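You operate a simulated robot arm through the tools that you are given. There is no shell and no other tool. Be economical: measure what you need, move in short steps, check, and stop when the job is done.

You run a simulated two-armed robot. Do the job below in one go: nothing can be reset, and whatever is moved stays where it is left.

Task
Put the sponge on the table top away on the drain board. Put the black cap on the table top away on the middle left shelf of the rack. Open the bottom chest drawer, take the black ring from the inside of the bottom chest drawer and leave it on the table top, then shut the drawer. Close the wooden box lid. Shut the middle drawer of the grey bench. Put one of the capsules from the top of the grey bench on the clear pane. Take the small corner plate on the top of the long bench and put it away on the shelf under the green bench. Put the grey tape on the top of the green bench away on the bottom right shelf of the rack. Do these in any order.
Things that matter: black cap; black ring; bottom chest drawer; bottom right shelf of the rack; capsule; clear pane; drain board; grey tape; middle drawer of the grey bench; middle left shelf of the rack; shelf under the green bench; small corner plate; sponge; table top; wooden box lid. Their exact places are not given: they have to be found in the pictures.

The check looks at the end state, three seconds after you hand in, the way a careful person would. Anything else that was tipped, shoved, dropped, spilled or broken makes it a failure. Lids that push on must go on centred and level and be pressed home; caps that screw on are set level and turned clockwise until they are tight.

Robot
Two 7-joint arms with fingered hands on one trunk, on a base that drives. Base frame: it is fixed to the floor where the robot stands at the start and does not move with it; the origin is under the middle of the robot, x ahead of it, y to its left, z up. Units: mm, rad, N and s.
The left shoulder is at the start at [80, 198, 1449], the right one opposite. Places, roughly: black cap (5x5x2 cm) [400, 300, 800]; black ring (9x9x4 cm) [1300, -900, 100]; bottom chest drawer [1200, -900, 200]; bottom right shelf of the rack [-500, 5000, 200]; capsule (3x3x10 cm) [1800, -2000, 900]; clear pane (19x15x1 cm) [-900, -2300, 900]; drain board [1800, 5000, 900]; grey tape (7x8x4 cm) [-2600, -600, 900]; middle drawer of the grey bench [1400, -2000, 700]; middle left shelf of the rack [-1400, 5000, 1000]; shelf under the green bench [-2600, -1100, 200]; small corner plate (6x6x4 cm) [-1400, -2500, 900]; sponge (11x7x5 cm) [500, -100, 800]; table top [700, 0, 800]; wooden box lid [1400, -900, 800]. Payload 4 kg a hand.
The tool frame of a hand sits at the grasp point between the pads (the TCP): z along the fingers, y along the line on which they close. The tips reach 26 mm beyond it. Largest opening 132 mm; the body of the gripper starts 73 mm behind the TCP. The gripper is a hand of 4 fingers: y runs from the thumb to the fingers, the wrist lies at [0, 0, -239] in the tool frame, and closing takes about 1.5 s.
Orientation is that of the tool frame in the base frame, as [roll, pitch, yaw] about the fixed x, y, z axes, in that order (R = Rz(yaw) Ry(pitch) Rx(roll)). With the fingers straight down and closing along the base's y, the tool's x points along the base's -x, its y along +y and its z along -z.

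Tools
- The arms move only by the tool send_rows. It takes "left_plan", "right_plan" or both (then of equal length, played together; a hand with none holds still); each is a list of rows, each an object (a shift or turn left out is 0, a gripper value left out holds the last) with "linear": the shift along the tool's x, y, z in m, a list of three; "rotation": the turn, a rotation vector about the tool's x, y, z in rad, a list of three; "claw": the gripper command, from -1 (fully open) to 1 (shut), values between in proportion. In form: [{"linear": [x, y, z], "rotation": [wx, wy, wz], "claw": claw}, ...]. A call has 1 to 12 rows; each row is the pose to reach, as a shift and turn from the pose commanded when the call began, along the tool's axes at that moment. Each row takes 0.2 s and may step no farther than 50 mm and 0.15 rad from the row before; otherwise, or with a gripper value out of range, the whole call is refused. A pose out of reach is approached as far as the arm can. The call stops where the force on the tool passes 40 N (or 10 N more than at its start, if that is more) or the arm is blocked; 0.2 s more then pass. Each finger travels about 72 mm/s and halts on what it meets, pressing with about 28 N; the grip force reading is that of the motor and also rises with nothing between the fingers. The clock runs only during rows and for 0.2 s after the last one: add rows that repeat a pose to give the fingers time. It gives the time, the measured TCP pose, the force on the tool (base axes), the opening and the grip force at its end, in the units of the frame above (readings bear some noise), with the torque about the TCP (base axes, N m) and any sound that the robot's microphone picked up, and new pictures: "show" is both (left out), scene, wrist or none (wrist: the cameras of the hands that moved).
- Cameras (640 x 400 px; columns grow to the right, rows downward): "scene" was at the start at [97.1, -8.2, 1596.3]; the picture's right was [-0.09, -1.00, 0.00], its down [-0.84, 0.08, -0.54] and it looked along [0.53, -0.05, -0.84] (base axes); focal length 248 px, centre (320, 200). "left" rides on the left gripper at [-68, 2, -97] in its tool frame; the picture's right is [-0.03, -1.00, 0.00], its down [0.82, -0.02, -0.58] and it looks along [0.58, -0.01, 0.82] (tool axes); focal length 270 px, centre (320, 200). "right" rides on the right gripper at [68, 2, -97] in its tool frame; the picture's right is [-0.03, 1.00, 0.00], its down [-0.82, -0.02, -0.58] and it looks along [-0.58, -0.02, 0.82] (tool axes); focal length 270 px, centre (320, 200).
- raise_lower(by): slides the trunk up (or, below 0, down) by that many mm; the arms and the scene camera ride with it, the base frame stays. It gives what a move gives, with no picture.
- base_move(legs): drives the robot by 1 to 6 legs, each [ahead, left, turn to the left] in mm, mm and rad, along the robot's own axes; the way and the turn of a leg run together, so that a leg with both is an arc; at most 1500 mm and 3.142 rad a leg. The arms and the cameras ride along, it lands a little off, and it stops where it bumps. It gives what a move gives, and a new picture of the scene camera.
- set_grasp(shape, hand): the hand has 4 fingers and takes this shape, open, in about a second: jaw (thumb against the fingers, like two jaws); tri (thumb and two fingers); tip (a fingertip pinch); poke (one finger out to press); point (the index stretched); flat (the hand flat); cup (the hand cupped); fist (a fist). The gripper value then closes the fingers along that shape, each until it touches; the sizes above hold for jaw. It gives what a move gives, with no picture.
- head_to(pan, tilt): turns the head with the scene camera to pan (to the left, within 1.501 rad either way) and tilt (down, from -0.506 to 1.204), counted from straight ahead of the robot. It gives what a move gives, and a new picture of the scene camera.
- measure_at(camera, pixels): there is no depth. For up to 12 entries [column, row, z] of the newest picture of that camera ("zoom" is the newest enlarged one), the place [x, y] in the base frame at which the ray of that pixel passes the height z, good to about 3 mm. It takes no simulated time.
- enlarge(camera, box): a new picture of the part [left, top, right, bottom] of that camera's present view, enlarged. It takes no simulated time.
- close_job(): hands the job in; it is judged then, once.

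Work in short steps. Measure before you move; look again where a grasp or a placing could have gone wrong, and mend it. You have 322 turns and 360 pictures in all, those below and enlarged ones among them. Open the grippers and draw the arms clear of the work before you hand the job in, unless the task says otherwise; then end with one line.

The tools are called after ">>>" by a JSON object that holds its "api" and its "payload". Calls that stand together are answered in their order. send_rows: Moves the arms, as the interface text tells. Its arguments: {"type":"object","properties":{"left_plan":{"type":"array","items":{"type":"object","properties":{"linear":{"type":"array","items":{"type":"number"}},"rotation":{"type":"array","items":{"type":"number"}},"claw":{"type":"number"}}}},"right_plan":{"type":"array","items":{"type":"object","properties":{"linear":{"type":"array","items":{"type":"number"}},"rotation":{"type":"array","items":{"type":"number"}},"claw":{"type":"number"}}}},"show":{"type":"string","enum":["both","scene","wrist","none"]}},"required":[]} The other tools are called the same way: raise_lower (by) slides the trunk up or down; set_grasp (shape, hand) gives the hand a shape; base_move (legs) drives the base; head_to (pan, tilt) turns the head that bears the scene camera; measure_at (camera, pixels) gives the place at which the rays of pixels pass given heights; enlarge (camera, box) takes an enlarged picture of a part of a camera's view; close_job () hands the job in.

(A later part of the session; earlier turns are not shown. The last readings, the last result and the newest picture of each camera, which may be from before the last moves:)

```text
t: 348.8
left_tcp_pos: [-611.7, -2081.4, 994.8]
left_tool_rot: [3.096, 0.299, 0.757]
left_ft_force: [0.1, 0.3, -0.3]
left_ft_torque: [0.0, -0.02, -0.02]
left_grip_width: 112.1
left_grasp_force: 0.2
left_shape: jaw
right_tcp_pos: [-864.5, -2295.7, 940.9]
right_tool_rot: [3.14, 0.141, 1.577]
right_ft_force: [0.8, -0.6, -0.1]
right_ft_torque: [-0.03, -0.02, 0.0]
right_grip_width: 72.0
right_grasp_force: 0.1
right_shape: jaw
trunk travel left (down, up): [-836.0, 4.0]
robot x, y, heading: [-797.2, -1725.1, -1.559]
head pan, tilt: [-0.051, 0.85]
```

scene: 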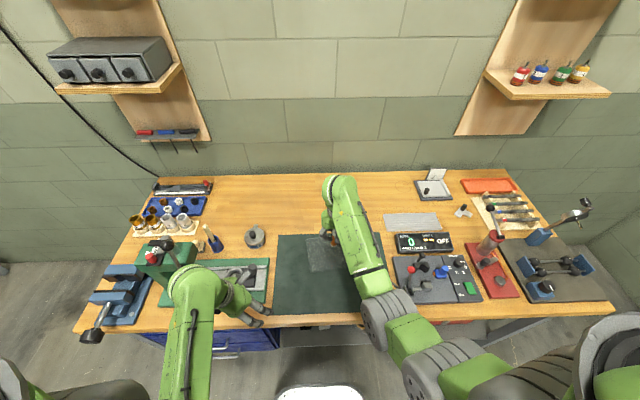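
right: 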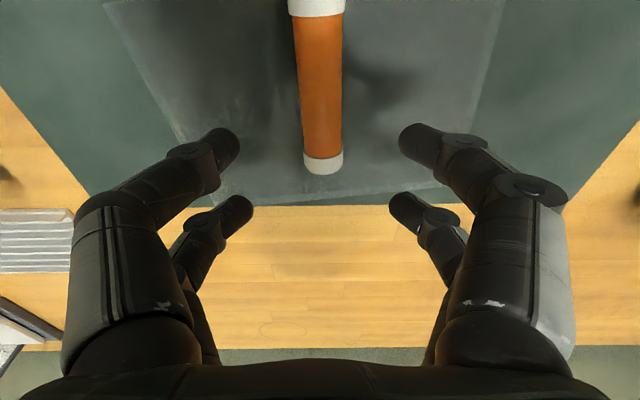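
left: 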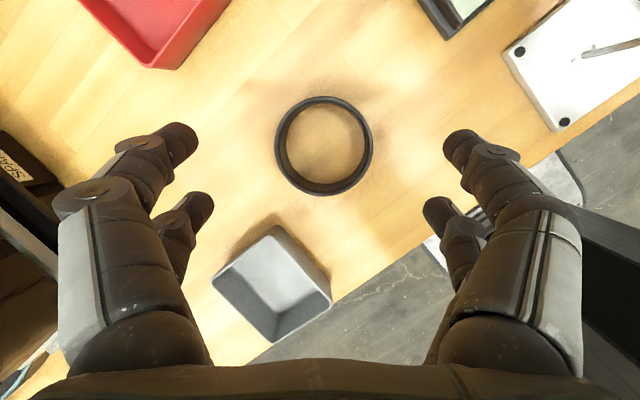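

The capsule lies on its side on the pane. Measure where it lies.

>>> {"api": "measure_at", "payload": {"camera": "right", "pixels": [[323, 165, 875], [318, 5, 875], [330, 205, 858], [232, 205, 858], [105, 5, 858], [500, 5, 858]]}}

>>> {"api": "send_rows", "payload": {"right_plan": [{"linear": [0, 0, -0.03]}, {"linear": [0, 0, -0.06]}, {"linear": [0, 0, -0.09]}, {"linear": [0.03, 0, -0.11]}], "show": "wrist"}}

```text
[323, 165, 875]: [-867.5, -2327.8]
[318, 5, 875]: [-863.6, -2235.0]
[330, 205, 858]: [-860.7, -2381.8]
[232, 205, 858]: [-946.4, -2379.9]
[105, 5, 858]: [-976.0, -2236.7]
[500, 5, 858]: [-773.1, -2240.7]
```

```text
t: 349.8
left_tcp_pos: [-611.7, -2079.7, 994.8]
left_tool_rot: [3.093, 0.299, 0.757]
left_ft_force: [0.2, -0.6, -0.8]
left_ft_torque: [-0.02, 0.0, 0.04]
left_grip_width: 112.1
left_grasp_force: 0.0
left_shape: jaw
right_tcp_pos: [-865.3, -2251.1, 1046.1]
right_tool_rot: [3.14, 0.141, 1.577]
right_ft_force: [-0.2, 1.0, -0.2]
right_ft_torque: [-0.04, -0.01, 0.01]
right_grip_width: 72.1
right_grasp_force: 0.0
right_shape: jaw
trunk travel left (down, up): [-836.0, 4.0]
robot x, y, heading: [-795.2, -1723.8, -1.552]
head pan, tilt: [-0.051, 0.85]
```

right: 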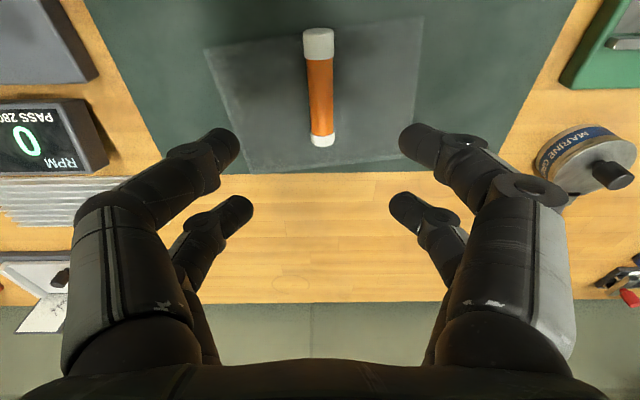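

The near end seems at the pane's edge. Measure, then regrip lying and shift it deeper onto the pane.

>>> {"api": "measure_at", "payload": {"camera": "right", "pixels": [[319, 28, 874], [322, 145, 874], [205, 48, 860], [425, 17, 860], [245, 172, 860], [318, 35, 860], [320, 90, 874]]}}

```text
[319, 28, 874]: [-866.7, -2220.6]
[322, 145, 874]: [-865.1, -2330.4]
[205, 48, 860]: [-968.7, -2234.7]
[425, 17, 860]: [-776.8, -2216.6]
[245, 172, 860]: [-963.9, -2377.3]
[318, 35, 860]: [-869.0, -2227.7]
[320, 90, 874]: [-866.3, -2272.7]
```

Straighten the right hand to vertical first and go above the capsule's middle.

>>> {"api": "send_rows", "payload": {"right_plan": [{"rotation": [0, 0.06, 0]}, {"rotation": [0, 0.125, 0]}, {"rotation": [0, 0.125, 0]}], "show": "none"}}

>>> {"api": "send_rows", "payload": {"right_plan": [{"linear": [-0.012, 0, 0.03]}, {"linear": [-0.025, 0, 0.06]}, {"linear": [-0.025, 0, 0.09]}, {"linear": [-0.025, 0, 0.11]}, {"linear": [-0.025, 0, 0.11]}], "show": "wrist"}}

```text
t: 350.6
left_tcp_pos: [-612.1, -2081.0, 995.5]
left_tool_rot: [3.091, 0.298, 0.758]
left_ft_force: [-0.5, -0.2, -0.3]
left_ft_torque: [0.03, 0.02, 0.0]
left_grip_width: 112.2
left_grasp_force: 0.0
left_shape: jaw
right_tcp_pos: [-866.1, -2251.2, 1046.0]
right_tool_rot: [-3.141, 0.016, 1.577]
right_ft_force: [0.1, 0.4, -0.4]
right_ft_torque: [0.02, 0.0, 0.0]
right_grip_width: 71.8
right_grasp_force: 0.0
right_shape: jaw
trunk travel left (down, up): [-836.0, 4.0]
robot x, y, heading: [-795.2, -1721.3, -1.559]
head pan, tilt: [-0.051, 0.85]
```

```text
t: 351.8
left_tcp_pos: [-611.4, -2081.4, 994.5]
left_tool_rot: [3.095, 0.298, 0.758]
left_ft_force: [0.5, -0.1, -0.1]
left_ft_torque: [0.01, -0.01, -0.03]
left_grip_width: 112.0
left_grasp_force: 0.1
left_shape: jaw
right_tcp_pos: [-865.7, -2278.6, 934.8]
right_tool_rot: [-3.141, 0.014, 1.578]
right_ft_force: [0.0, 0.3, 0.2]
right_ft_torque: [0.02, 0.07, 0.01]
right_grip_width: 72.1
right_grasp_force: 0.0
right_shape: jaw
trunk travel left (down, up): [-836.0, 4.0]
robot x, y, heading: [-798.7, -1722.3, -1.562]
head pan, tilt: [-0.051, 0.85]
```

right: 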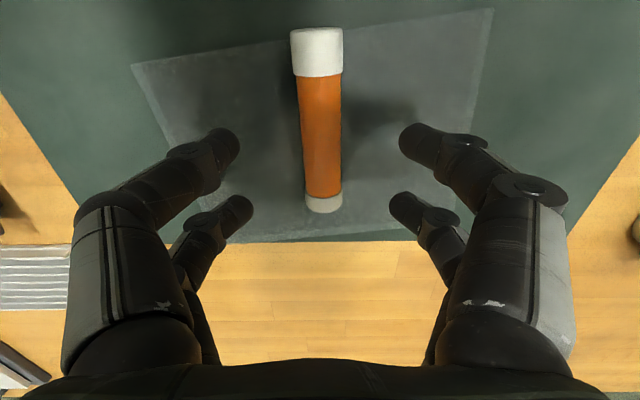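

Descend to z≈895 and grip it lying.

>>> {"api": "send_rows", "payload": {"right_plan": [{"linear": [0.003, -0.001, 0.02]}, {"linear": [0.005, -0.001, 0.034]}, {"linear": [0.005, -0.001, 0.04]}, {"linear": [0.005, -0.001, 0.04], "claw": 0.2}, {"linear": [0.005, -0.001, 0.04], "claw": 0.5}, {"linear": [0.005, -0.001, 0.04], "claw": 0.8}, {"linear": [0.005, -0.001, 0.04], "claw": 0.8}, {"linear": [0.005, -0.001, 0.04], "claw": 0.8}], "show": "wrist"}}

```text
t: 353.6
left_tcp_pos: [-610.9, -2078.6, 995.5]
left_tool_rot: [3.092, 0.3, 0.757]
left_ft_force: [-0.6, 0.1, -0.5]
left_ft_torque: [-0.01, -0.01, 0.0]
left_grip_width: 112.3
left_grasp_force: 0.0
left_shape: jaw
right_tcp_pos: [-865.2, -2275.0, 897.2]
right_tool_rot: [-3.142, 0.018, 1.578]
right_ft_force: [4.2, -1.9, 16.7]
right_ft_torque: [0.31, -0.51, -0.14]
right_grip_width: 12.8
right_grasp_force: 27.9
right_shape: jaw
trunk travel left (down, up): [-836.0, 4.0]
robot x, y, heading: [-798.6, -1720.2, -1.551]
head pan, tilt: [-0.051, 0.85]
```

right: 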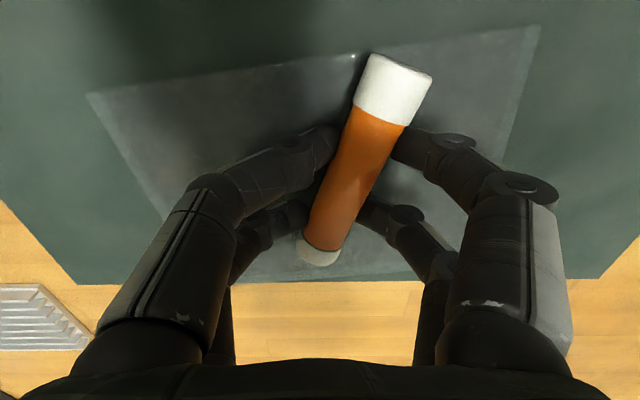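

Gripped at a slant. Lift 4 mm, carry it 25 mm deeper, and set down.

>>> {"api": "send_rows", "payload": {"right_plan": [{"linear": [0, 0, -0.005]}, {"linear": [-0.012, 0, -0.006]}, {"linear": [-0.024, 0, -0.006]}, {"linear": [-0.03, 0, -0.006]}, {"linear": [-0.03, 0, -0.006]}], "show": "wrist"}}

```text
t: 354.8
left_tcp_pos: [-612.7, -2080.5, 995.2]
left_tool_rot: [3.093, 0.298, 0.759]
left_ft_force: [0.0, 0.1, -0.1]
left_ft_torque: [-0.02, 0.04, -0.02]
left_grip_width: 112.1
left_grasp_force: 0.0
left_shape: jaw
right_tcp_pos: [-867.0, -2304.6, 902.3]
right_tool_rot: [-3.141, 0.016, 1.577]
right_ft_force: [-1.2, -1.1, 0.0]
right_ft_torque: [0.01, 0.03, 0.02]
right_grip_width: 12.3
right_grasp_force: 28.4
right_shape: jaw
trunk travel left (down, up): [-836.0, 4.0]
robot x, y, heading: [-796.8, -1724.7, -1.558]
head pan, tilt: [-0.051, 0.85]
```

right: 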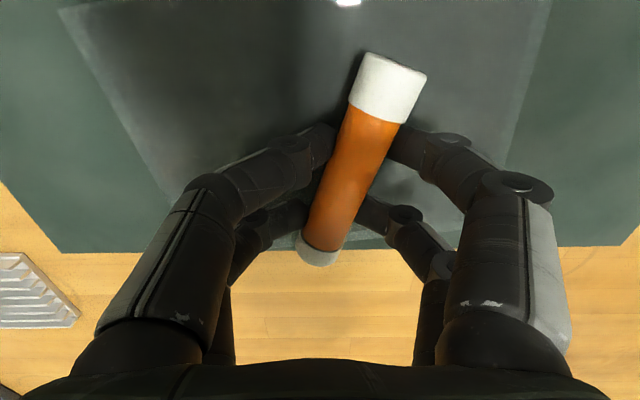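

It moves with the hand. Measure its ends against the pane.

>>> {"api": "measure_at", "payload": {"camera": "right", "pixels": [[395, 65, 882], [320, 258, 882], [355, 165, 882], [60, 10, 860], [545, 5, 860], [370, 240, 860]]}}

```text
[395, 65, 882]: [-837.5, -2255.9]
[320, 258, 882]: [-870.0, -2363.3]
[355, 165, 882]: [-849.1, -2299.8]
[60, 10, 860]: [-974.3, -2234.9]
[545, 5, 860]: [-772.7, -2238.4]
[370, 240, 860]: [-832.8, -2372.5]
```

Centred on the pane. Lower 5 mm, open, and rise straight up.

>>> {"api": "send_rows", "payload": {"right_plan": [{"linear": [0, 0, 0.003]}, {"linear": [0, 0, 0.005]}, {"linear": [0, 0, 0.005], "claw": 0.7}, {"linear": [0, 0, 0.005], "claw": 0.5}, {"linear": [0, 0, 0.005], "claw": 0.3}, {"linear": [0, 0, 0.005], "claw": 0.1}, {"linear": [0, 0, 0.005], "claw": -0.1}, {"linear": [0, 0, 0.005], "claw": -0.1}, {"linear": [0, 0, -0.03], "claw": -0.1}, {"linear": [0, 0, -0.07], "claw": -0.1}, {"linear": [0, 0, -0.11], "claw": -0.1}, {"linear": [0, 0, -0.15], "claw": -0.1}], "show": "wrist"}}

```text
t: 357.4
left_tcp_pos: [-612.5, -2081.1, 995.5]
left_tool_rot: [3.095, 0.298, 0.757]
left_ft_force: [0.6, 0.3, -0.4]
left_ft_torque: [0.01, -0.01, 0.02]
left_grip_width: 112.1
left_grasp_force: 0.1
left_shape: jaw
right_tcp_pos: [-867.7, -2302.3, 1052.5]
right_tool_rot: [-3.141, 0.014, 1.579]
right_ft_force: [-0.2, 0.1, 0.9]
right_ft_torque: [-0.02, 0.0, 0.0]
right_grip_width: 72.1
right_grasp_force: 0.1
right_shape: jaw
trunk travel left (down, up): [-836.0, 4.0]
robot x, y, heading: [-797.5, -1724.9, -1.562]
head pan, tilt: [-0.051, 0.85]
```

right: 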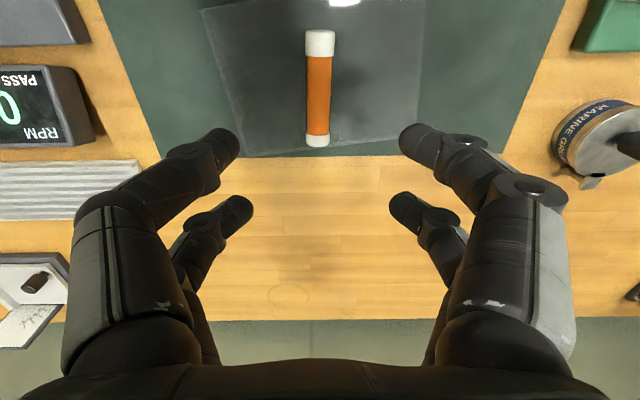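

>>> {"api": "measure_at", "payload": {"camera": "right", "pixels": [[319, 31, 877], [317, 146, 870], [250, 155, 860], [370, 146, 860], [203, 10, 860]]}}

>>> {"api": "enlarge", "payload": {"camera": "right", "box": [180, 0, 460, 180]}}

```text
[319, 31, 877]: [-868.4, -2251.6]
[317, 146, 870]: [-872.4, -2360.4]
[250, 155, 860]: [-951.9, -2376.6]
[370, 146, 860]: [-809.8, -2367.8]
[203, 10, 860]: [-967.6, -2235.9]
```

```text
2.22 times, centred on (320, 90) of right
```

zoom: 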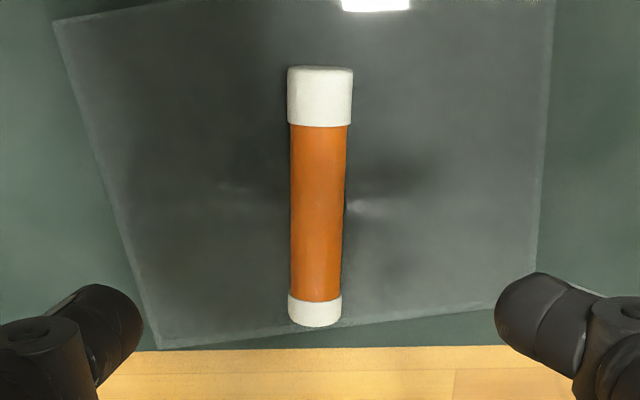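

Capsule is safely on the pane. Back off and move right to look at the corner plate.

>>> {"api": "base_move", "payload": {"legs": [[-350, 0, 0], [0, -560, 0]]}}

>>> {"api": "head_to", "payload": {"pan": 0.0, "tilt": 0.7}}

>>> {"api": "enlarge", "payload": {"camera": "scene", "box": [260, 90, 430, 220]}}

```text
t: 362.5
left_tcp_pos: [-1181.6, -1737.7, 994.5]
left_tool_rot: [3.097, 0.301, 0.75]
left_ft_force: [0.3, -0.2, 0.4]
left_ft_torque: [0.03, 0.0, 0.0]
left_grip_width: 112.0
left_grasp_force: 0.0
left_shape: jaw
right_tcp_pos: [-1437.2, -1956.1, 1054.2]
right_tool_rot: [-3.141, 0.015, 1.569]
right_ft_force: [0.5, 0.1, -0.4]
right_ft_torque: [-0.02, 0.04, 0.01]
right_grip_width: 72.0
right_grasp_force: 0.0
right_shape: jaw
trunk travel left (down, up): [-836.0, 4.0]
robot x, y, heading: [-1367.1, -1379.3, -1.561]
head pan, tilt: [-0.051, 0.85]
```

scene: 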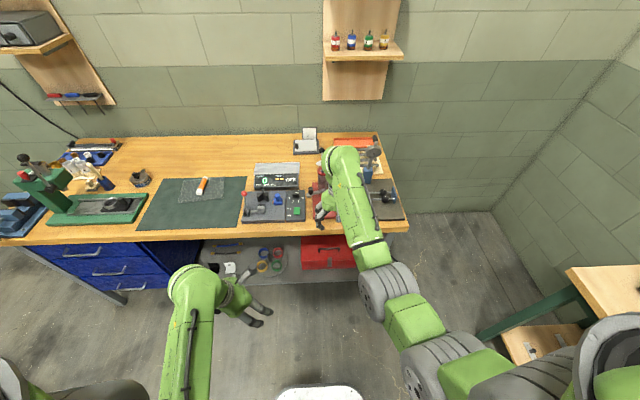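

```text
t: 363.2
left_tcp_pos: [-1181.7, -1738.2, 995.2]
left_tool_rot: [3.095, 0.298, 0.75]
left_ft_force: [-0.9, 0.3, 0.1]
left_ft_torque: [0.0, 0.01, -0.03]
left_grip_width: 111.9
left_grasp_force: 0.0
left_shape: jaw
right_tcp_pos: [-1437.7, -1957.5, 1051.8]
right_tool_rot: [3.141, 0.014, 1.57]
right_ft_force: [-0.3, 0.6, -0.1]
right_ft_torque: [0.01, 0.06, -0.02]
right_grip_width: 71.9
right_grasp_force: 0.1
right_shape: jaw
trunk travel left (down, up): [-836.0, 4.0]
robot x, y, heading: [-1367.0, -1378.8, -1.563]
head pan, tilt: [0.0, 0.7]
```

scene: 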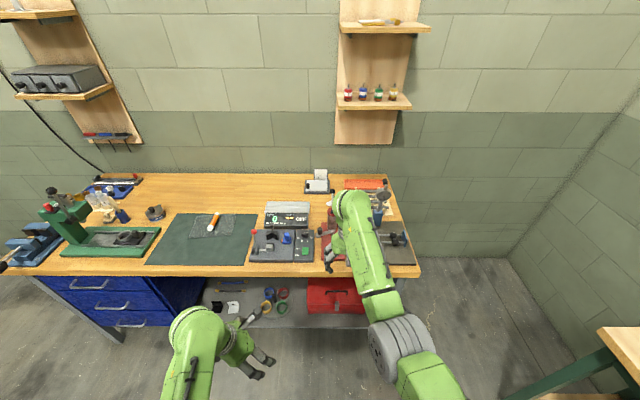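

```text
3.08 times, centred on (345, 155) of scene
```

zoom: 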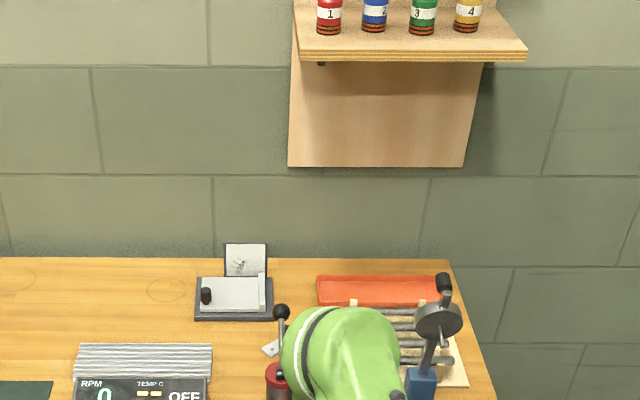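

Pull the right hand back to see the plate.

>>> {"api": "send_rows", "payload": {"right_plan": [{"linear": [0.04, 0, 0]}, {"linear": [0.08, -0.02, 0]}, {"linear": [0.12, -0.04, 0]}, {"linear": [0.16, -0.06, 0]}, {"linear": [0.2, -0.08, 0]}], "show": "scene"}}

>>> {"api": "enlarge", "payload": {"camera": "scene", "box": [270, 160, 430, 280]}}

```text
t: 364.4
left_tcp_pos: [-1183.5, -1736.3, 995.7]
left_tool_rot: [3.093, 0.298, 0.747]
left_ft_force: [0.0, 0.9, 1.0]
left_ft_torque: [0.01, 0.02, 0.01]
left_grip_width: 112.2
left_grasp_force: 0.0
left_shape: jaw
right_tcp_pos: [-1519.4, -1755.1, 1051.8]
right_tool_rot: [3.141, 0.02, 1.571]
right_ft_force: [0.4, -0.4, -0.6]
right_ft_torque: [-0.02, -0.06, 0.0]
right_grip_width: 72.0
right_grasp_force: 0.0
right_shape: jaw
trunk travel left (down, up): [-836.0, 4.0]
robot x, y, heading: [-1363.4, -1378.3, -1.567]
head pan, tilt: [0.0, 0.7]
```

scene: 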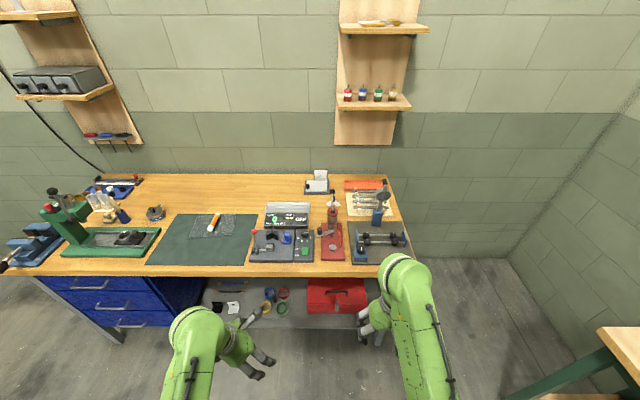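

```text
3.33 times, centred on (350, 220) of scene
```

zoom: 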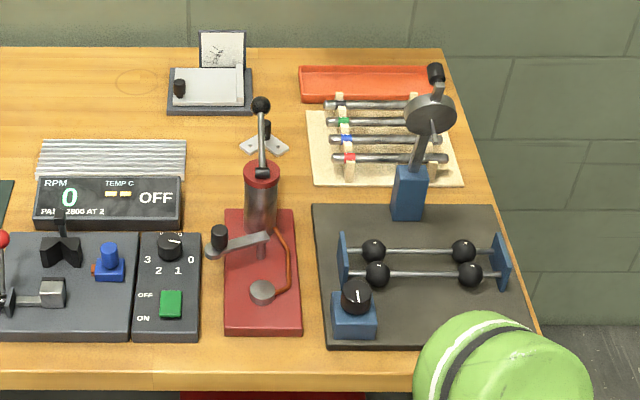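

>>> {"api": "measure_at", "payload": {"camera": "scene", "pixels": [[333, 204, 865], [325, 207, 865], [341, 207, 865], [334, 199, 890], [332, 191, 1000], [332, 191, 1050], [322, 223, 870], [345, 223, 870], [321, 260, 870], [332, 209, 970], [332, 209, 1000], [385, 200, 1000]]}}

>>> {"api": "enlarge", "payload": {"camera": "scene", "box": [310, 180, 360, 270]}}

```text
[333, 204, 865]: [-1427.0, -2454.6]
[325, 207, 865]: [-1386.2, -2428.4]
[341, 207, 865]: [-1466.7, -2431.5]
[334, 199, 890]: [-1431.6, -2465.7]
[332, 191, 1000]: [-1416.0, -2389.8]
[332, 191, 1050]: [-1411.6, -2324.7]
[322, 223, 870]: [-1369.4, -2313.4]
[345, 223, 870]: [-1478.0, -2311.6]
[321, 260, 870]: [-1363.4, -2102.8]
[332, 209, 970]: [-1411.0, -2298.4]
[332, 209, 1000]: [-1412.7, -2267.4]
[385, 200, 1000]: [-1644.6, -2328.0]
```

```text
4.44 times, centred on (335, 225) of scene
```

zoom: 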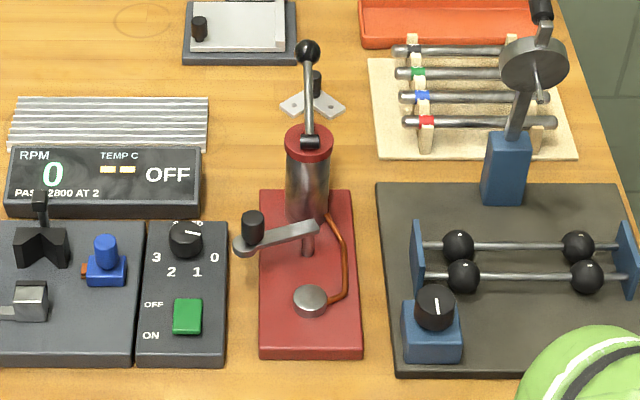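

The red press (lever ball z≈1045) stands right in front of the plate, so I'll come in beside it high, swing behind, and lower with the trunk. First move the left hand out to the left and up, so it will sit over the bare mat.

>>> {"api": "send_rows", "payload": {"left_plan": [{"linear": [0.024, 0.027, -0.0165]}, {"linear": [0.048, 0.054, -0.033]}, {"linear": [0.072, 0.08, -0.05]}, {"linear": [0.096, 0.107, -0.066]}, {"linear": [0.12, 0.134, -0.083]}, {"linear": [0.1436, 0.161, -0.099]}], "show": "none"}}

>>> {"api": "send_rows", "payload": {"right_plan": [{"linear": [-0.045, 0.014, 0]}, {"linear": [-0.09, 0.03, 0]}, {"linear": [-0.135, 0.045, 0]}, {"linear": [-0.18, 0.06, 0]}, {"linear": [-0.225, 0.07, 0]}, {"linear": [-0.265, 0.08, 0]}, {"linear": [-0.265, 0.08, 0]}], "show": "scene"}}

```text
t: 365.0
left_tcp_pos: [-1192.2, -1733.7, 1001.6]
left_tool_rot: [3.111, 0.292, 0.521]
left_ft_force: [-1.3, -0.4, 0.0]
left_ft_torque: [0.01, -0.01, 0.01]
left_grip_width: 112.1
left_grasp_force: 0.0
left_shape: jaw
right_tcp_pos: [-1517.2, -1756.8, 1049.6]
right_tool_rot: [-3.141, 0.016, 1.57]
right_ft_force: [-0.2, -0.3, 0.3]
right_ft_torque: [0.0, 0.0, -0.02]
right_grip_width: 72.1
right_grasp_force: 0.0
right_shape: jaw
trunk travel left (down, up): [-836.0, 4.0]
robot x, y, heading: [-1365.4, -1375.6, -1.563]
head pan, tilt: [0.0, 0.7]
stopped in row 2 (left hand): the arm was blocked; the commanded pose is now the measured one
```

```text
t: 366.6
left_tcp_pos: [-1192.4, -1734.5, 1003.9]
left_tool_rot: [3.108, 0.294, 0.522]
left_ft_force: [0.3, -0.7, 0.4]
left_ft_torque: [-0.03, 0.0, -0.02]
left_grip_width: 112.3
left_grasp_force: 0.0
left_shape: jaw
right_tcp_pos: [-1438.2, -2021.4, 1055.2]
right_tool_rot: [-3.142, 0.015, 1.568]
right_ft_force: [-0.3, -0.3, 0.0]
right_ft_torque: [-0.01, -0.04, -0.02]
right_grip_width: 72.1
right_grasp_force: 0.1
right_shape: jaw
trunk travel left (down, up): [-836.0, 4.0]
robot x, y, heading: [-1366.6, -1377.3, -1.563]
head pan, tilt: [0.0, 0.7]
```

scene: 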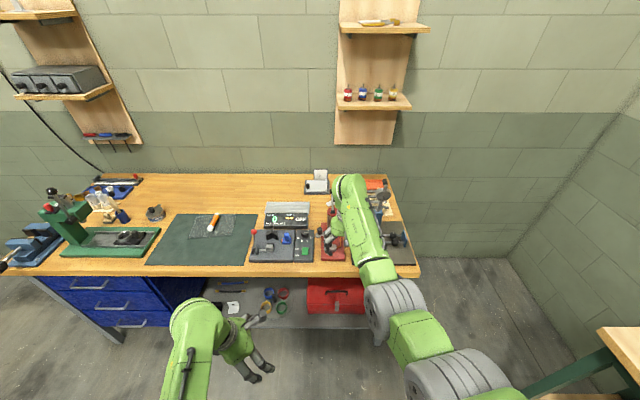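

Untwist the left hand about the vertical (+0.9) to free its range, then try again.

>>> {"api": "send_rows", "payload": {"left_plan": [{"rotation": [-0.037, 0.004, -0.123]}, {"rotation": [-0.074, 0.008, -0.246]}, {"rotation": [-0.111, 0.012, -0.369]}, {"rotation": [-0.148, 0.016, -0.492]}, {"rotation": [-0.185, 0.02, -0.615]}, {"rotation": [-0.222, 0.025, -0.738]}, {"rotation": [-0.26, 0.03, -0.86]}], "show": "none"}}

```text
t: 368.2
left_tcp_pos: [-1191.9, -1735.1, 1003.9]
left_tool_rot: [3.108, 0.29, 1.422]
left_ft_force: [-0.9, 0.8, -0.3]
left_ft_torque: [-0.01, 0.02, 0.0]
left_grip_width: 112.3
left_grasp_force: 0.0
left_shape: jaw
right_tcp_pos: [-1438.3, -2022.3, 1055.8]
right_tool_rot: [-3.141, 0.017, 1.568]
right_ft_force: [-0.5, -0.2, -0.5]
right_ft_torque: [0.03, -0.01, 0.02]
right_grip_width: 72.3
right_grasp_force: 0.2
right_shape: jaw
trunk travel left (down, up): [-836.0, 4.0]
robot x, y, heading: [-1366.8, -1378.4, -1.562]
head pan, tilt: [0.0, 0.7]
```

>>> {"api": "send_rows", "payload": {"left_plan": [{"linear": [0, 0.045, -0.01]}, {"linear": [0, 0.09, -0.02]}, {"linear": [0, 0.135, -0.03]}, {"linear": [0, 0.18, -0.04]}, {"linear": [0, 0.225, -0.05]}, {"linear": [0, 0.26, -0.06]}], "show": "none"}}

```text
t: 368.9
left_tcp_pos: [-1158.3, -1748.3, 1024.6]
left_tool_rot: [3.12, 0.273, 1.164]
left_ft_force: [-0.1, 0.0, -0.7]
left_ft_torque: [0.01, -0.04, 0.01]
left_grip_width: 112.0
left_grasp_force: 0.0
left_shape: jaw
right_tcp_pos: [-1438.3, -2023.0, 1052.1]
right_tool_rot: [3.141, 0.015, 1.57]
right_ft_force: [-0.1, 0.5, 0.5]
right_ft_torque: [-0.04, 0.0, 0.0]
right_grip_width: 72.1
right_grasp_force: 0.1
right_shape: jaw
trunk travel left (down, up): [-836.0, 4.0]
robot x, y, heading: [-1365.0, -1377.1, -1.56]
head pan, tilt: [0.0, 0.7]
stopped in row 3 (left hand): the arm was blocked; the commanded pose is now the measured one
```

Instead tuck the left hand low and close to the body, so it stays in front of the bench edge.

>>> {"api": "send_rows", "payload": {"left_plan": [{"linear": [0.013, 0, 0.046]}, {"linear": [0.026, 0, 0.092]}, {"linear": [0.039, 0, 0.138]}, {"linear": [0.052, 0, 0.184]}, {"linear": [0.065, 0, 0.23]}, {"linear": [0.078, 0, 0.276]}], "show": "none"}}

>>> {"api": "send_rows", "payload": {"left_plan": [{"linear": [0.045, 0, -0.012]}, {"linear": [0.09, 0, -0.024]}, {"linear": [0.135, 0.01, -0.036]}, {"linear": [0.18, 0.02, -0.048]}], "show": "scene"}}

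```text
t: 370.3
left_tcp_pos: [-1148.4, -1751.5, 738.2]
left_tool_rot: [3.116, 0.276, 1.169]
left_ft_force: [-0.4, -0.4, 0.4]
left_ft_torque: [0.03, 0.03, 0.0]
left_grip_width: 112.1
left_grasp_force: 0.1
left_shape: jaw
right_tcp_pos: [-1438.1, -2023.5, 1053.9]
right_tool_rot: [-3.141, 0.016, 1.569]
right_ft_force: [-0.2, -1.1, 0.5]
right_ft_torque: [-0.01, -0.02, 0.02]
right_grip_width: 72.3
right_grasp_force: 0.1
right_shape: jaw
trunk travel left (down, up): [-836.0, 4.0]
robot x, y, heading: [-1361.0, -1377.9, -1.564]
head pan, tilt: [0.0, 0.7]
```

```text
t: 371.2
left_tcp_pos: [-1099.4, -1719.6, 767.5]
left_tool_rot: [2.99, 0.321, 0.814]
left_ft_force: [-0.2, 0.6, 0.7]
left_ft_torque: [0.01, -0.04, 0.02]
left_grip_width: 112.1
left_grasp_force: 0.2
left_shape: jaw
right_tcp_pos: [-1438.2, -2023.7, 1054.8]
right_tool_rot: [3.14, 0.016, 1.57]
right_ft_force: [-0.5, -0.2, -0.6]
right_ft_torque: [0.0, 0.0, 0.02]
right_grip_width: 72.2
right_grasp_force: 0.0
right_shape: jaw
trunk travel left (down, up): [-836.0, 4.0]
robot x, y, heading: [-1360.8, -1381.2, -1.564]
head pan, tilt: [0.0, 0.7]
stopped in row 4 (left hand): the arm was blocked; the commanded pose is now the measured one
```

scene: 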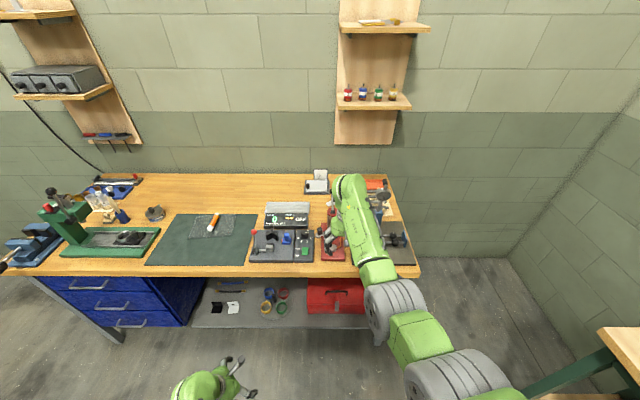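

Change of plan: grasp the plate with the left hand (the right hand then hangs beyond the bench's right end). Retract the right hand and check the green bench's corner position.

>>> {"api": "send_rows", "payload": {"right_plan": [{"linear": [0.045, -0.03, 0]}, {"linear": [0.09, -0.06, 0]}, {"linear": [0.13, -0.09, 0]}, {"linear": [0.17, -0.12, 0]}, {"linear": [0.21, -0.15, 0]}, {"linear": [0.25, -0.18, 0]}], "show": "none"}}

>>> {"api": "head_to", "payload": {"pan": -0.9, "tilt": 0.6}}

```text
refused: row 1 steps farther than a row can; nothing moved
```

```text
t: 372.4
left_tcp_pos: [-1100.6, -1718.5, 766.0]
left_tool_rot: [2.991, 0.318, 0.812]
left_ft_force: [0.2, -0.3, 0.6]
left_ft_torque: [-0.01, -0.04, 0.01]
left_grip_width: 112.2
left_grasp_force: 0.0
left_shape: jaw
right_tcp_pos: [-1439.5, -2023.7, 1054.1]
right_tool_rot: [-3.141, 0.015, 1.569]
right_ft_force: [0.0, -0.1, 0.4]
right_ft_torque: [0.05, 0.0, 0.03]
right_grip_width: 72.2
right_grasp_force: 0.1
right_shape: jaw
trunk travel left (down, up): [-836.0, 4.0]
robot x, y, heading: [-1364.7, -1379.9, -1.562]
head pan, tilt: [-0.901, 0.6]
```

scene: 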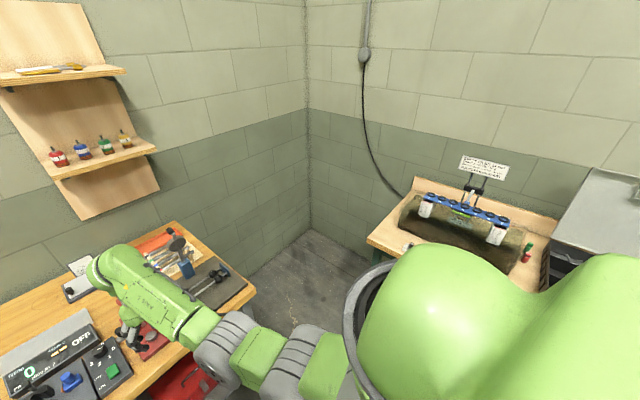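

>>> {"api": "measure_at", "payload": {"camera": "scene", "pixels": [[368, 243, 850], [415, 180, 850], [255, 285, 850], [310, 228, 0]]}}

>>> {"api": "send_rows", "payload": {"right_plan": [{"linear": [0.04, -0.028, 0]}, {"linear": [0.08, -0.056, 0]}, {"linear": [0.12, -0.084, 0]}, {"linear": [0.16, -0.112, 0]}, {"linear": [0.2, -0.14, 0]}, {"linear": [0.24, -0.168, 0]}, {"linear": [0.26, -0.18, 0]}], "show": "none"}}

```text
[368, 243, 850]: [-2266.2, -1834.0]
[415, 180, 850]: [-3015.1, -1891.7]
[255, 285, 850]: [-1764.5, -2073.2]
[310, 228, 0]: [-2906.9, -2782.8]
```

```text
t: 374.0
left_tcp_pos: [-1100.5, -1717.6, 765.6]
left_tool_rot: [2.991, 0.321, 0.812]
left_ft_force: [0.3, 0.2, 0.0]
left_ft_torque: [0.05, 0.0, -0.02]
left_grip_width: 112.0
left_grasp_force: 0.0
left_shape: jaw
right_tcp_pos: [-1617.7, -1761.2, 1052.0]
right_tool_rot: [-3.141, 0.019, 1.569]
right_ft_force: [0.3, 0.2, -0.3]
right_ft_torque: [0.02, -0.02, 0.03]
right_grip_width: 72.0
right_grasp_force: 0.1
right_shape: jaw
trunk travel left (down, up): [-836.0, 4.0]
robot x, y, heading: [-1365.1, -1376.7, -1.565]
head pan, tilt: [-0.901, 0.6]
```

Untwist the left hand about the vertical, then make it point straight down.

>>> {"api": "send_rows", "payload": {"left_plan": [{"rotation": [-0.04, 0.018, -0.12]}, {"rotation": [-0.08, 0.036, -0.24]}, {"rotation": [-0.12, 0.054, -0.36]}, {"rotation": [-0.16, 0.072, -0.48]}, {"rotation": [-0.2, 0.09, -0.6]}, {"rotation": [-0.241, 0.109, -0.718]}], "show": "none"}}

>>> {"api": "send_rows", "payload": {"left_plan": [{"linear": [0, 0, -0.03], "rotation": [0.05, 0.1, 0]}, {"linear": [0, 0, -0.06], "rotation": [0.1, 0.2, 0]}, {"linear": [0, 0, -0.09], "rotation": [0.15, 0.3, 0]}, {"linear": [0, 0, -0.12], "rotation": [0.15, 0.32, 0]}, {"linear": [0, 0, -0.15], "rotation": [0.15, 0.32, 0]}], "show": "none"}}

```text
t: 375.1
left_tcp_pos: [-1039.7, -1746.2, 788.1]
left_tool_rot: [2.957, 0.384, 1.495]
left_ft_force: [0.6, -0.1, 0.2]
left_ft_torque: [0.01, -0.03, 0.02]
left_grip_width: 112.3
left_grasp_force: 0.0
left_shape: jaw
right_tcp_pos: [-1617.9, -1761.1, 1051.9]
right_tool_rot: [3.141, 0.016, 1.57]
right_ft_force: [-0.8, -1.1, 0.6]
right_ft_torque: [0.04, 0.01, -0.03]
right_grip_width: 72.1
right_grasp_force: 0.1
right_shape: jaw
trunk travel left (down, up): [-836.0, 4.0]
robot x, y, heading: [-1365.4, -1376.9, -1.566]
head pan, tilt: [-0.901, 0.6]
stopped in row 5 (left hand): the arm was blocked; the commanded pose is now the measured one
```

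```text
t: 375.9
left_tcp_pos: [-1023.2, -1784.4, 912.3]
left_tool_rot: [3.043, 0.222, 1.514]
left_ft_force: [-0.3, -0.8, 0.2]
left_ft_torque: [0.03, -0.02, -0.01]
left_grip_width: 112.0
left_grasp_force: 0.0
left_shape: jaw
right_tcp_pos: [-1617.0, -1762.1, 1052.4]
right_tool_rot: [3.141, 0.015, 1.569]
right_ft_force: [0.7, -0.2, 0.0]
right_ft_torque: [-0.01, 0.04, 0.02]
right_grip_width: 72.3
right_grasp_force: 0.1
right_shape: jaw
trunk travel left (down, up): [-836.0, 4.0]
robot x, y, heading: [-1366.2, -1380.9, -1.56]
head pan, tilt: [-0.901, 0.6]
stopped in row 4 (left hand): the arm was blocked; the commanded pose is now the measured one
```

Move the left hand inward and forward where it has more room.

>>> {"api": "send_rows", "payload": {"left_plan": [{"linear": [-0.02, -0.03, 0]}, {"linear": [-0.04, -0.06, 0]}, {"linear": [-0.06, -0.09, 0]}, {"linear": [-0.08, -0.12, -0.01]}, {"linear": [-0.11, -0.14, -0.02]}, {"linear": [-0.14, -0.14, -0.04]}, {"linear": [-0.16, -0.14, -0.06]}], "show": "none"}}

>>> {"api": "send_rows", "payload": {"left_plan": [{"linear": [0, 0, -0.02], "rotation": [0.05, 0.1, 0]}, {"linear": [0, 0, -0.04], "rotation": [0.1, 0.2, 0]}, {"linear": [0, 0, -0.06], "rotation": [0.1, 0.22, 0]}], "show": "none"}}

```text
t: 377.5
left_tcp_pos: [-1175.7, -1922.2, 991.4]
left_tool_rot: [3.043, 0.22, 1.515]
left_ft_force: [0.1, 0.1, 0.6]
left_ft_torque: [-0.02, 0.02, -0.04]
left_grip_width: 112.3
left_grasp_force: 0.0
left_shape: jaw
right_tcp_pos: [-1617.8, -1762.5, 1050.9]
right_tool_rot: [-3.141, 0.015, 1.567]
right_ft_force: [-0.1, -0.1, 0.1]
right_ft_torque: [0.01, -0.03, 0.02]
right_grip_width: 72.0
right_grasp_force: 0.1
right_shape: jaw
trunk travel left (down, up): [-836.0, 4.0]
robot x, y, heading: [-1365.6, -1381.9, -1.563]
head pan, tilt: [-0.901, 0.6]
```

```text
t: 378.3
left_tcp_pos: [-1179.8, -1908.2, 1049.3]
left_tool_rot: [-3.135, -0.001, 1.526]
left_ft_force: [0.0, 0.0, 0.2]
left_ft_torque: [-0.03, 0.01, -0.02]
left_grip_width: 111.8
left_grasp_force: 0.1
left_shape: jaw
right_tcp_pos: [-1619.2, -1761.8, 1051.6]
right_tool_rot: [3.14, 0.013, 1.57]
right_ft_force: [-0.2, 0.5, 0.5]
right_ft_torque: [-0.03, -0.01, 0.0]
right_grip_width: 72.3
right_grasp_force: 0.0
right_shape: jaw
trunk travel left (down, up): [-836.0, 4.0]
robot x, y, heading: [-1367.0, -1375.6, -1.564]
head pan, tilt: [-0.901, 0.6]
```

Left hand is vertical at z≈1049. Extend it, shift the base right to the lane x≈-1505 between press and weight stand.

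>>> {"api": "send_rows", "payload": {"left_plan": [{"linear": [-0.04, 0, 0]}, {"linear": [-0.08, 0, 0]}, {"linear": [-0.11, 0, 0]}, {"linear": [-0.11, 0, 0]}], "show": "none"}}

>>> {"api": "base_move", "payload": {"legs": [[0, -325, 0]]}}

>>> {"api": "head_to", "payload": {"pan": 0.2, "tilt": 0.75}}

```text
t: 379.3
left_tcp_pos: [-1184.3, -2018.8, 1049.6]
left_tool_rot: [-3.137, 0.002, 1.525]
left_ft_force: [0.1, -0.1, -0.9]
left_ft_torque: [-0.02, 0.0, -0.02]
left_grip_width: 112.1
left_grasp_force: 0.0
left_shape: jaw
right_tcp_pos: [-1617.7, -1760.7, 1051.3]
right_tool_rot: [3.141, 0.017, 1.567]
right_ft_force: [0.0, -0.4, 0.3]
right_ft_torque: [-0.01, 0.04, -0.01]
right_grip_width: 72.1
right_grasp_force: 0.0
right_shape: jaw
trunk travel left (down, up): [-836.0, 4.0]
robot x, y, heading: [-1364.4, -1379.4, -1.558]
head pan, tilt: [-0.901, 0.6]
```

```text
t: 381.5
left_tcp_pos: [-1511.2, -2019.7, 1049.0]
left_tool_rot: [-3.135, -0.001, 1.526]
left_ft_force: [0.7, -0.7, 0.6]
left_ft_torque: [0.02, 0.0, 0.03]
left_grip_width: 112.2
left_grasp_force: 0.3
left_shape: jaw
right_tcp_pos: [-1945.1, -1764.2, 1051.7]
right_tool_rot: [-3.138, 0.014, 1.568]
right_ft_force: [0.5, -0.1, 0.6]
right_ft_torque: [-0.01, 0.0, 0.02]
right_grip_width: 72.2
right_grasp_force: 0.0
right_shape: jaw
trunk travel left (down, up): [-836.0, 4.0]
robot x, y, heading: [-1692.3, -1378.7, -1.563]
head pan, tilt: [-0.901, 0.6]
```

scene: 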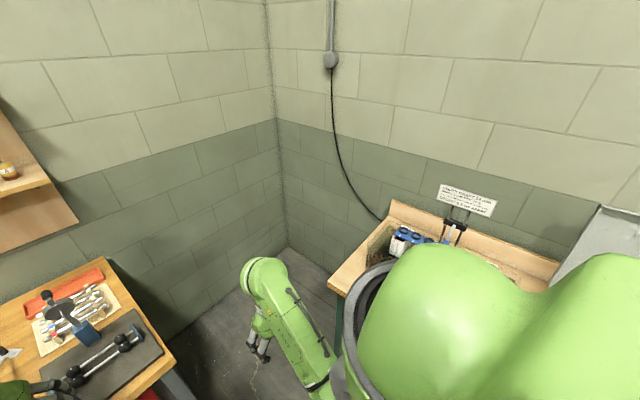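

```text
t: 382.8
left_tcp_pos: [-1512.4, -2020.2, 1048.6]
left_tool_rot: [-3.136, -0.001, 1.526]
left_ft_force: [-0.6, 0.1, 0.4]
left_ft_torque: [0.01, 0.01, 0.0]
left_grip_width: 112.1
left_grasp_force: 0.1
left_shape: jaw
right_tcp_pos: [-1945.4, -1765.2, 1050.6]
right_tool_rot: [-3.141, 0.014, 1.569]
right_ft_force: [-0.9, 0.7, 0.2]
right_ft_torque: [-0.04, 0.03, 0.01]
right_grip_width: 71.9
right_grasp_force: 0.0
right_shape: jaw
trunk travel left (down, up): [-836.0, 4.0]
robot x, y, heading: [-1693.0, -1382.8, -1.563]
head pan, tilt: [0.201, 0.75]
```

scene: 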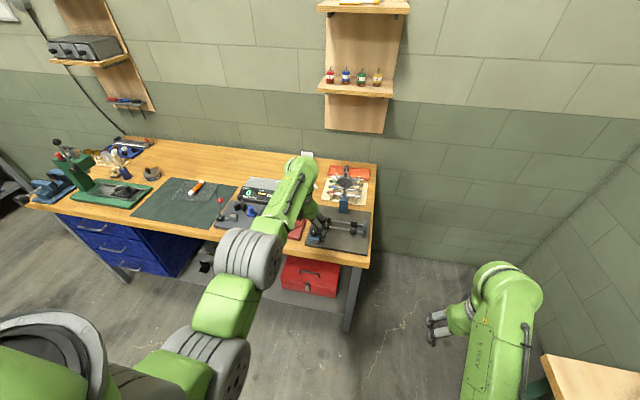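

>>> {"api": "measure_at", "payload": {"camera": "scene", "pixels": [[335, 186, 1030], [345, 178, 1060], [356, 186, 1030], [343, 205, 950]]}}

>>> {"api": "enlarge", "payload": {"camera": "scene", "box": [270, 140, 390, 260]}}

>>> {"api": "enlarge", "payload": {"camera": "left", "box": [0, 0, 640, 400]}}

```text
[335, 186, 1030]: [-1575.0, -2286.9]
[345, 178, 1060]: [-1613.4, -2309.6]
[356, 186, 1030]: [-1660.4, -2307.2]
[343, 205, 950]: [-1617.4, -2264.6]
```

```text
3.33 times, centred on (330, 200) of scene
```

zoom: 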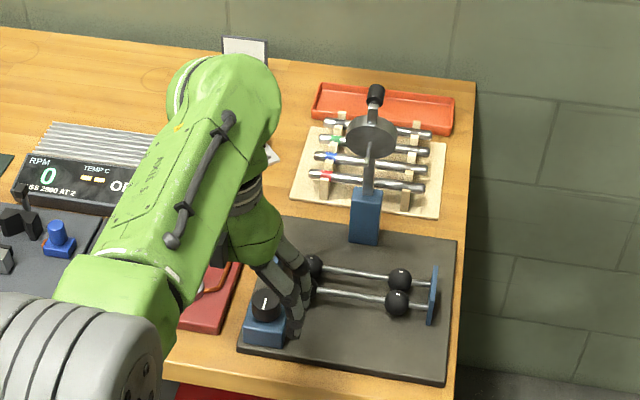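

```text
1.00 times, centred on (320, 200) of left
```

zoom: 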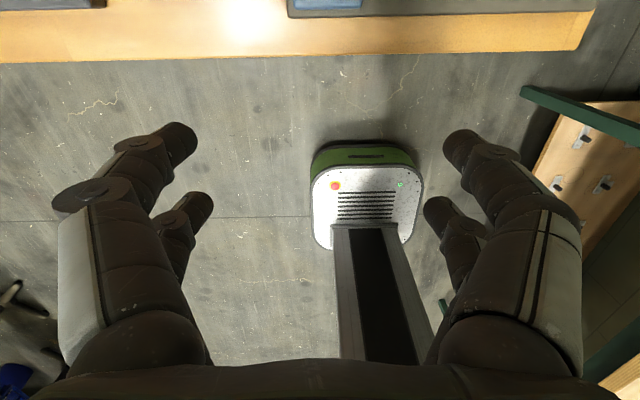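

Narrow the left fingers, align to lane x≈-1490, and drive ahead 380.

>>> {"api": "send_rows", "payload": {"left_plan": [{"linear": [0, 0.01, -0.01], "claw": 0}, {"linear": [0, 0.02, -0.02], "claw": 0}, {"linear": [0, 0.022, -0.03], "claw": 0}], "show": "none"}}

>>> {"api": "base_move", "payload": {"legs": [[200, 0, 0]]}}

>>> {"api": "enlarge", "payload": {"camera": "left", "box": [0, 0, 640, 400]}}

```text
t: 383.6
left_tcp_pos: [-1489.7, -2021.3, 1079.2]
left_tool_rot: [-3.136, 0.0, 1.528]
left_ft_force: [-0.1, 0.9, -0.7]
left_ft_torque: [0.04, -0.03, -0.01]
left_grip_width: 66.6
left_grasp_force: 0.1
left_shape: jaw
right_tcp_pos: [-1947.0, -1764.4, 1051.1]
right_tool_rot: [3.141, 0.016, 1.569]
right_ft_force: [-0.3, -0.1, 0.2]
right_ft_torque: [-0.02, 0.04, -0.01]
right_grip_width: 72.0
right_grasp_force: 0.1
right_shape: jaw
trunk travel left (down, up): [-836.0, 4.0]
robot x, y, heading: [-1695.3, -1378.5, -1.563]
head pan, tilt: [0.201, 0.75]
```

```text
t: 385.2
left_tcp_pos: [-1490.6, -2216.8, 1081.9]
left_tool_rot: [-3.138, 0.006, 1.523]
left_ft_force: [1.0, 0.3, 0.8]
left_ft_torque: [-0.05, 0.01, 0.02]
left_grip_width: 66.7
left_grasp_force: 0.1
left_shape: jaw
right_tcp_pos: [-1946.3, -1958.9, 1053.2]
right_tool_rot: [3.141, 0.022, 1.569]
right_ft_force: [1.0, 0.9, -0.5]
right_ft_torque: [-0.03, -0.01, -0.02]
right_grip_width: 72.1
right_grasp_force: 0.1
right_shape: jaw
trunk travel left (down, up): [-836.0, 4.0]
robot x, y, heading: [-1691.8, -1583.3, -1.562]
head pan, tilt: [0.201, 0.75]
```

scene: 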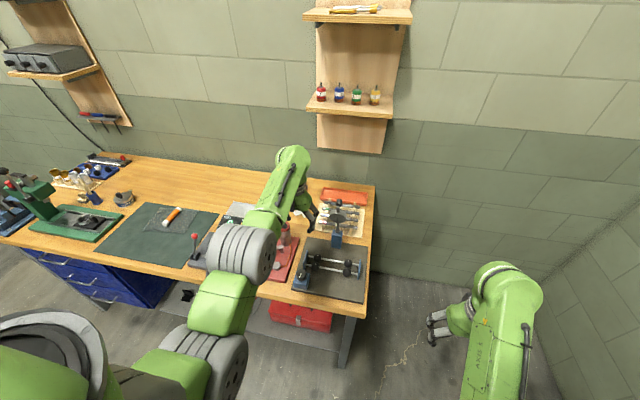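

```text
1.00 times, centred on (320, 200) of left
```

zoom: 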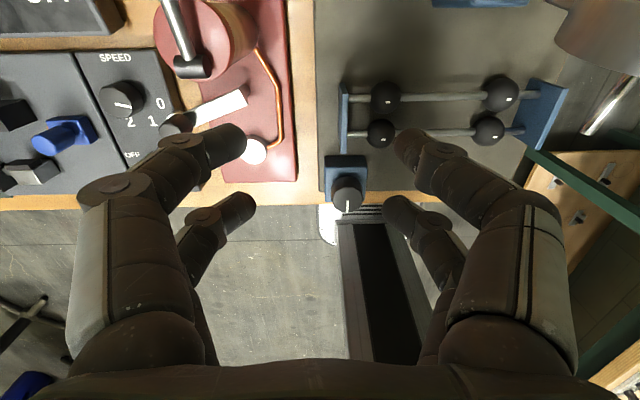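

Lane is clear on both sides. Ahead another 205 mm.

>>> {"api": "base_move", "payload": {"legs": [[120, 0, 0]]}}

>>> {"api": "base_move", "payload": {"legs": [[85, 0, 0]]}}

>>> {"api": "enlarge", "payload": {"camera": "left", "box": [0, 0, 640, 400]}}

```text
t: 386.5
left_tcp_pos: [-1490.5, -2335.6, 1082.3]
left_tool_rot: [-3.138, 0.006, 1.526]
left_ft_force: [-0.8, 0.2, 1.1]
left_ft_torque: [-0.02, -0.02, 0.0]
left_grip_width: 66.6
left_grasp_force: 0.1
left_shape: jaw
right_tcp_pos: [-1945.5, -2077.1, 1052.9]
right_tool_rot: [3.142, 0.021, 1.567]
right_ft_force: [0.0, 1.0, 1.0]
right_ft_torque: [-0.04, -0.02, -0.03]
right_grip_width: 72.1
right_grasp_force: 0.1
right_shape: jaw
trunk travel left (down, up): [-836.0, 4.0]
robot x, y, heading: [-1692.2, -1700.0, -1.567]
head pan, tilt: [0.201, 0.75]
```

scene: 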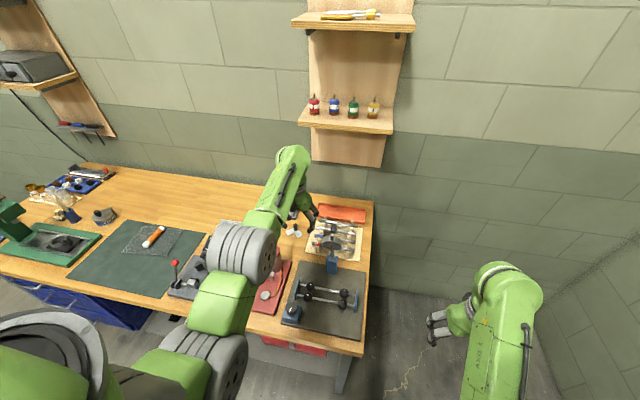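

```text
t: 387.6
left_tcp_pos: [-1491.3, -2416.1, 1085.3]
left_tool_rot: [-3.138, 0.01, 1.523]
left_ft_force: [0.5, 0.3, 0.0]
left_ft_torque: [-0.07, 0.03, 0.0]
left_grip_width: 66.3
left_grasp_force: 0.0
left_shape: jaw
right_tcp_pos: [-1945.4, -2157.4, 1054.6]
right_tool_rot: [-3.141, 0.024, 1.567]
right_ft_force: [-0.4, 0.9, -0.8]
right_ft_torque: [-0.05, 0.01, -0.01]
right_grip_width: 72.0
right_grasp_force: 0.1
right_shape: jaw
trunk travel left (down, up): [-836.0, 4.0]
robot x, y, heading: [-1691.6, -1783.1, -1.57]
head pan, tilt: [0.201, 0.75]
```

scene: 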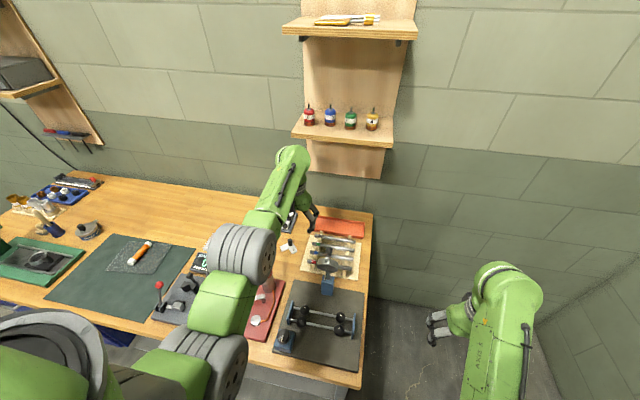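

```text
1.00 times, centred on (320, 200) of left
```

zoom: 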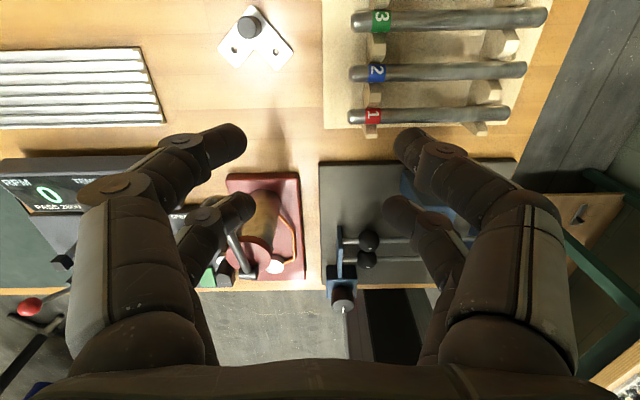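

>>> {"api": "measure_at", "payload": {"camera": "zoom", "pixels": [[249, 27, 890], [249, 27, 870], [250, 8, 862], [219, 50, 862], [294, 48, 862], [235, 68, 862], [277, 70, 862], [258, 42, 862]]}}

>>> {"api": "enlarge", "payload": {"camera": "left", "box": [200, 0, 310, 80]}}

```text
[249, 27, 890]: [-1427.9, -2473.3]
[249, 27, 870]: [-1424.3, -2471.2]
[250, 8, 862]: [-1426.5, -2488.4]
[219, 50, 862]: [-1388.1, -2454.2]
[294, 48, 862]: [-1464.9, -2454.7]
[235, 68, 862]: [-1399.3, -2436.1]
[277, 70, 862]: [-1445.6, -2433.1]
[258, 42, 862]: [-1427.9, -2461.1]
```

```text
5.00 times, centred on (255, 40) of left
```

zoom: 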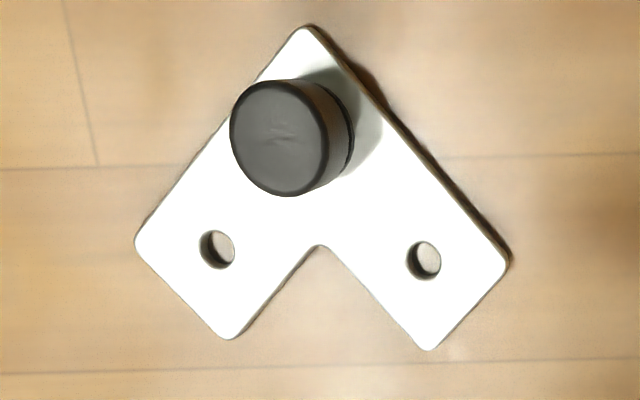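

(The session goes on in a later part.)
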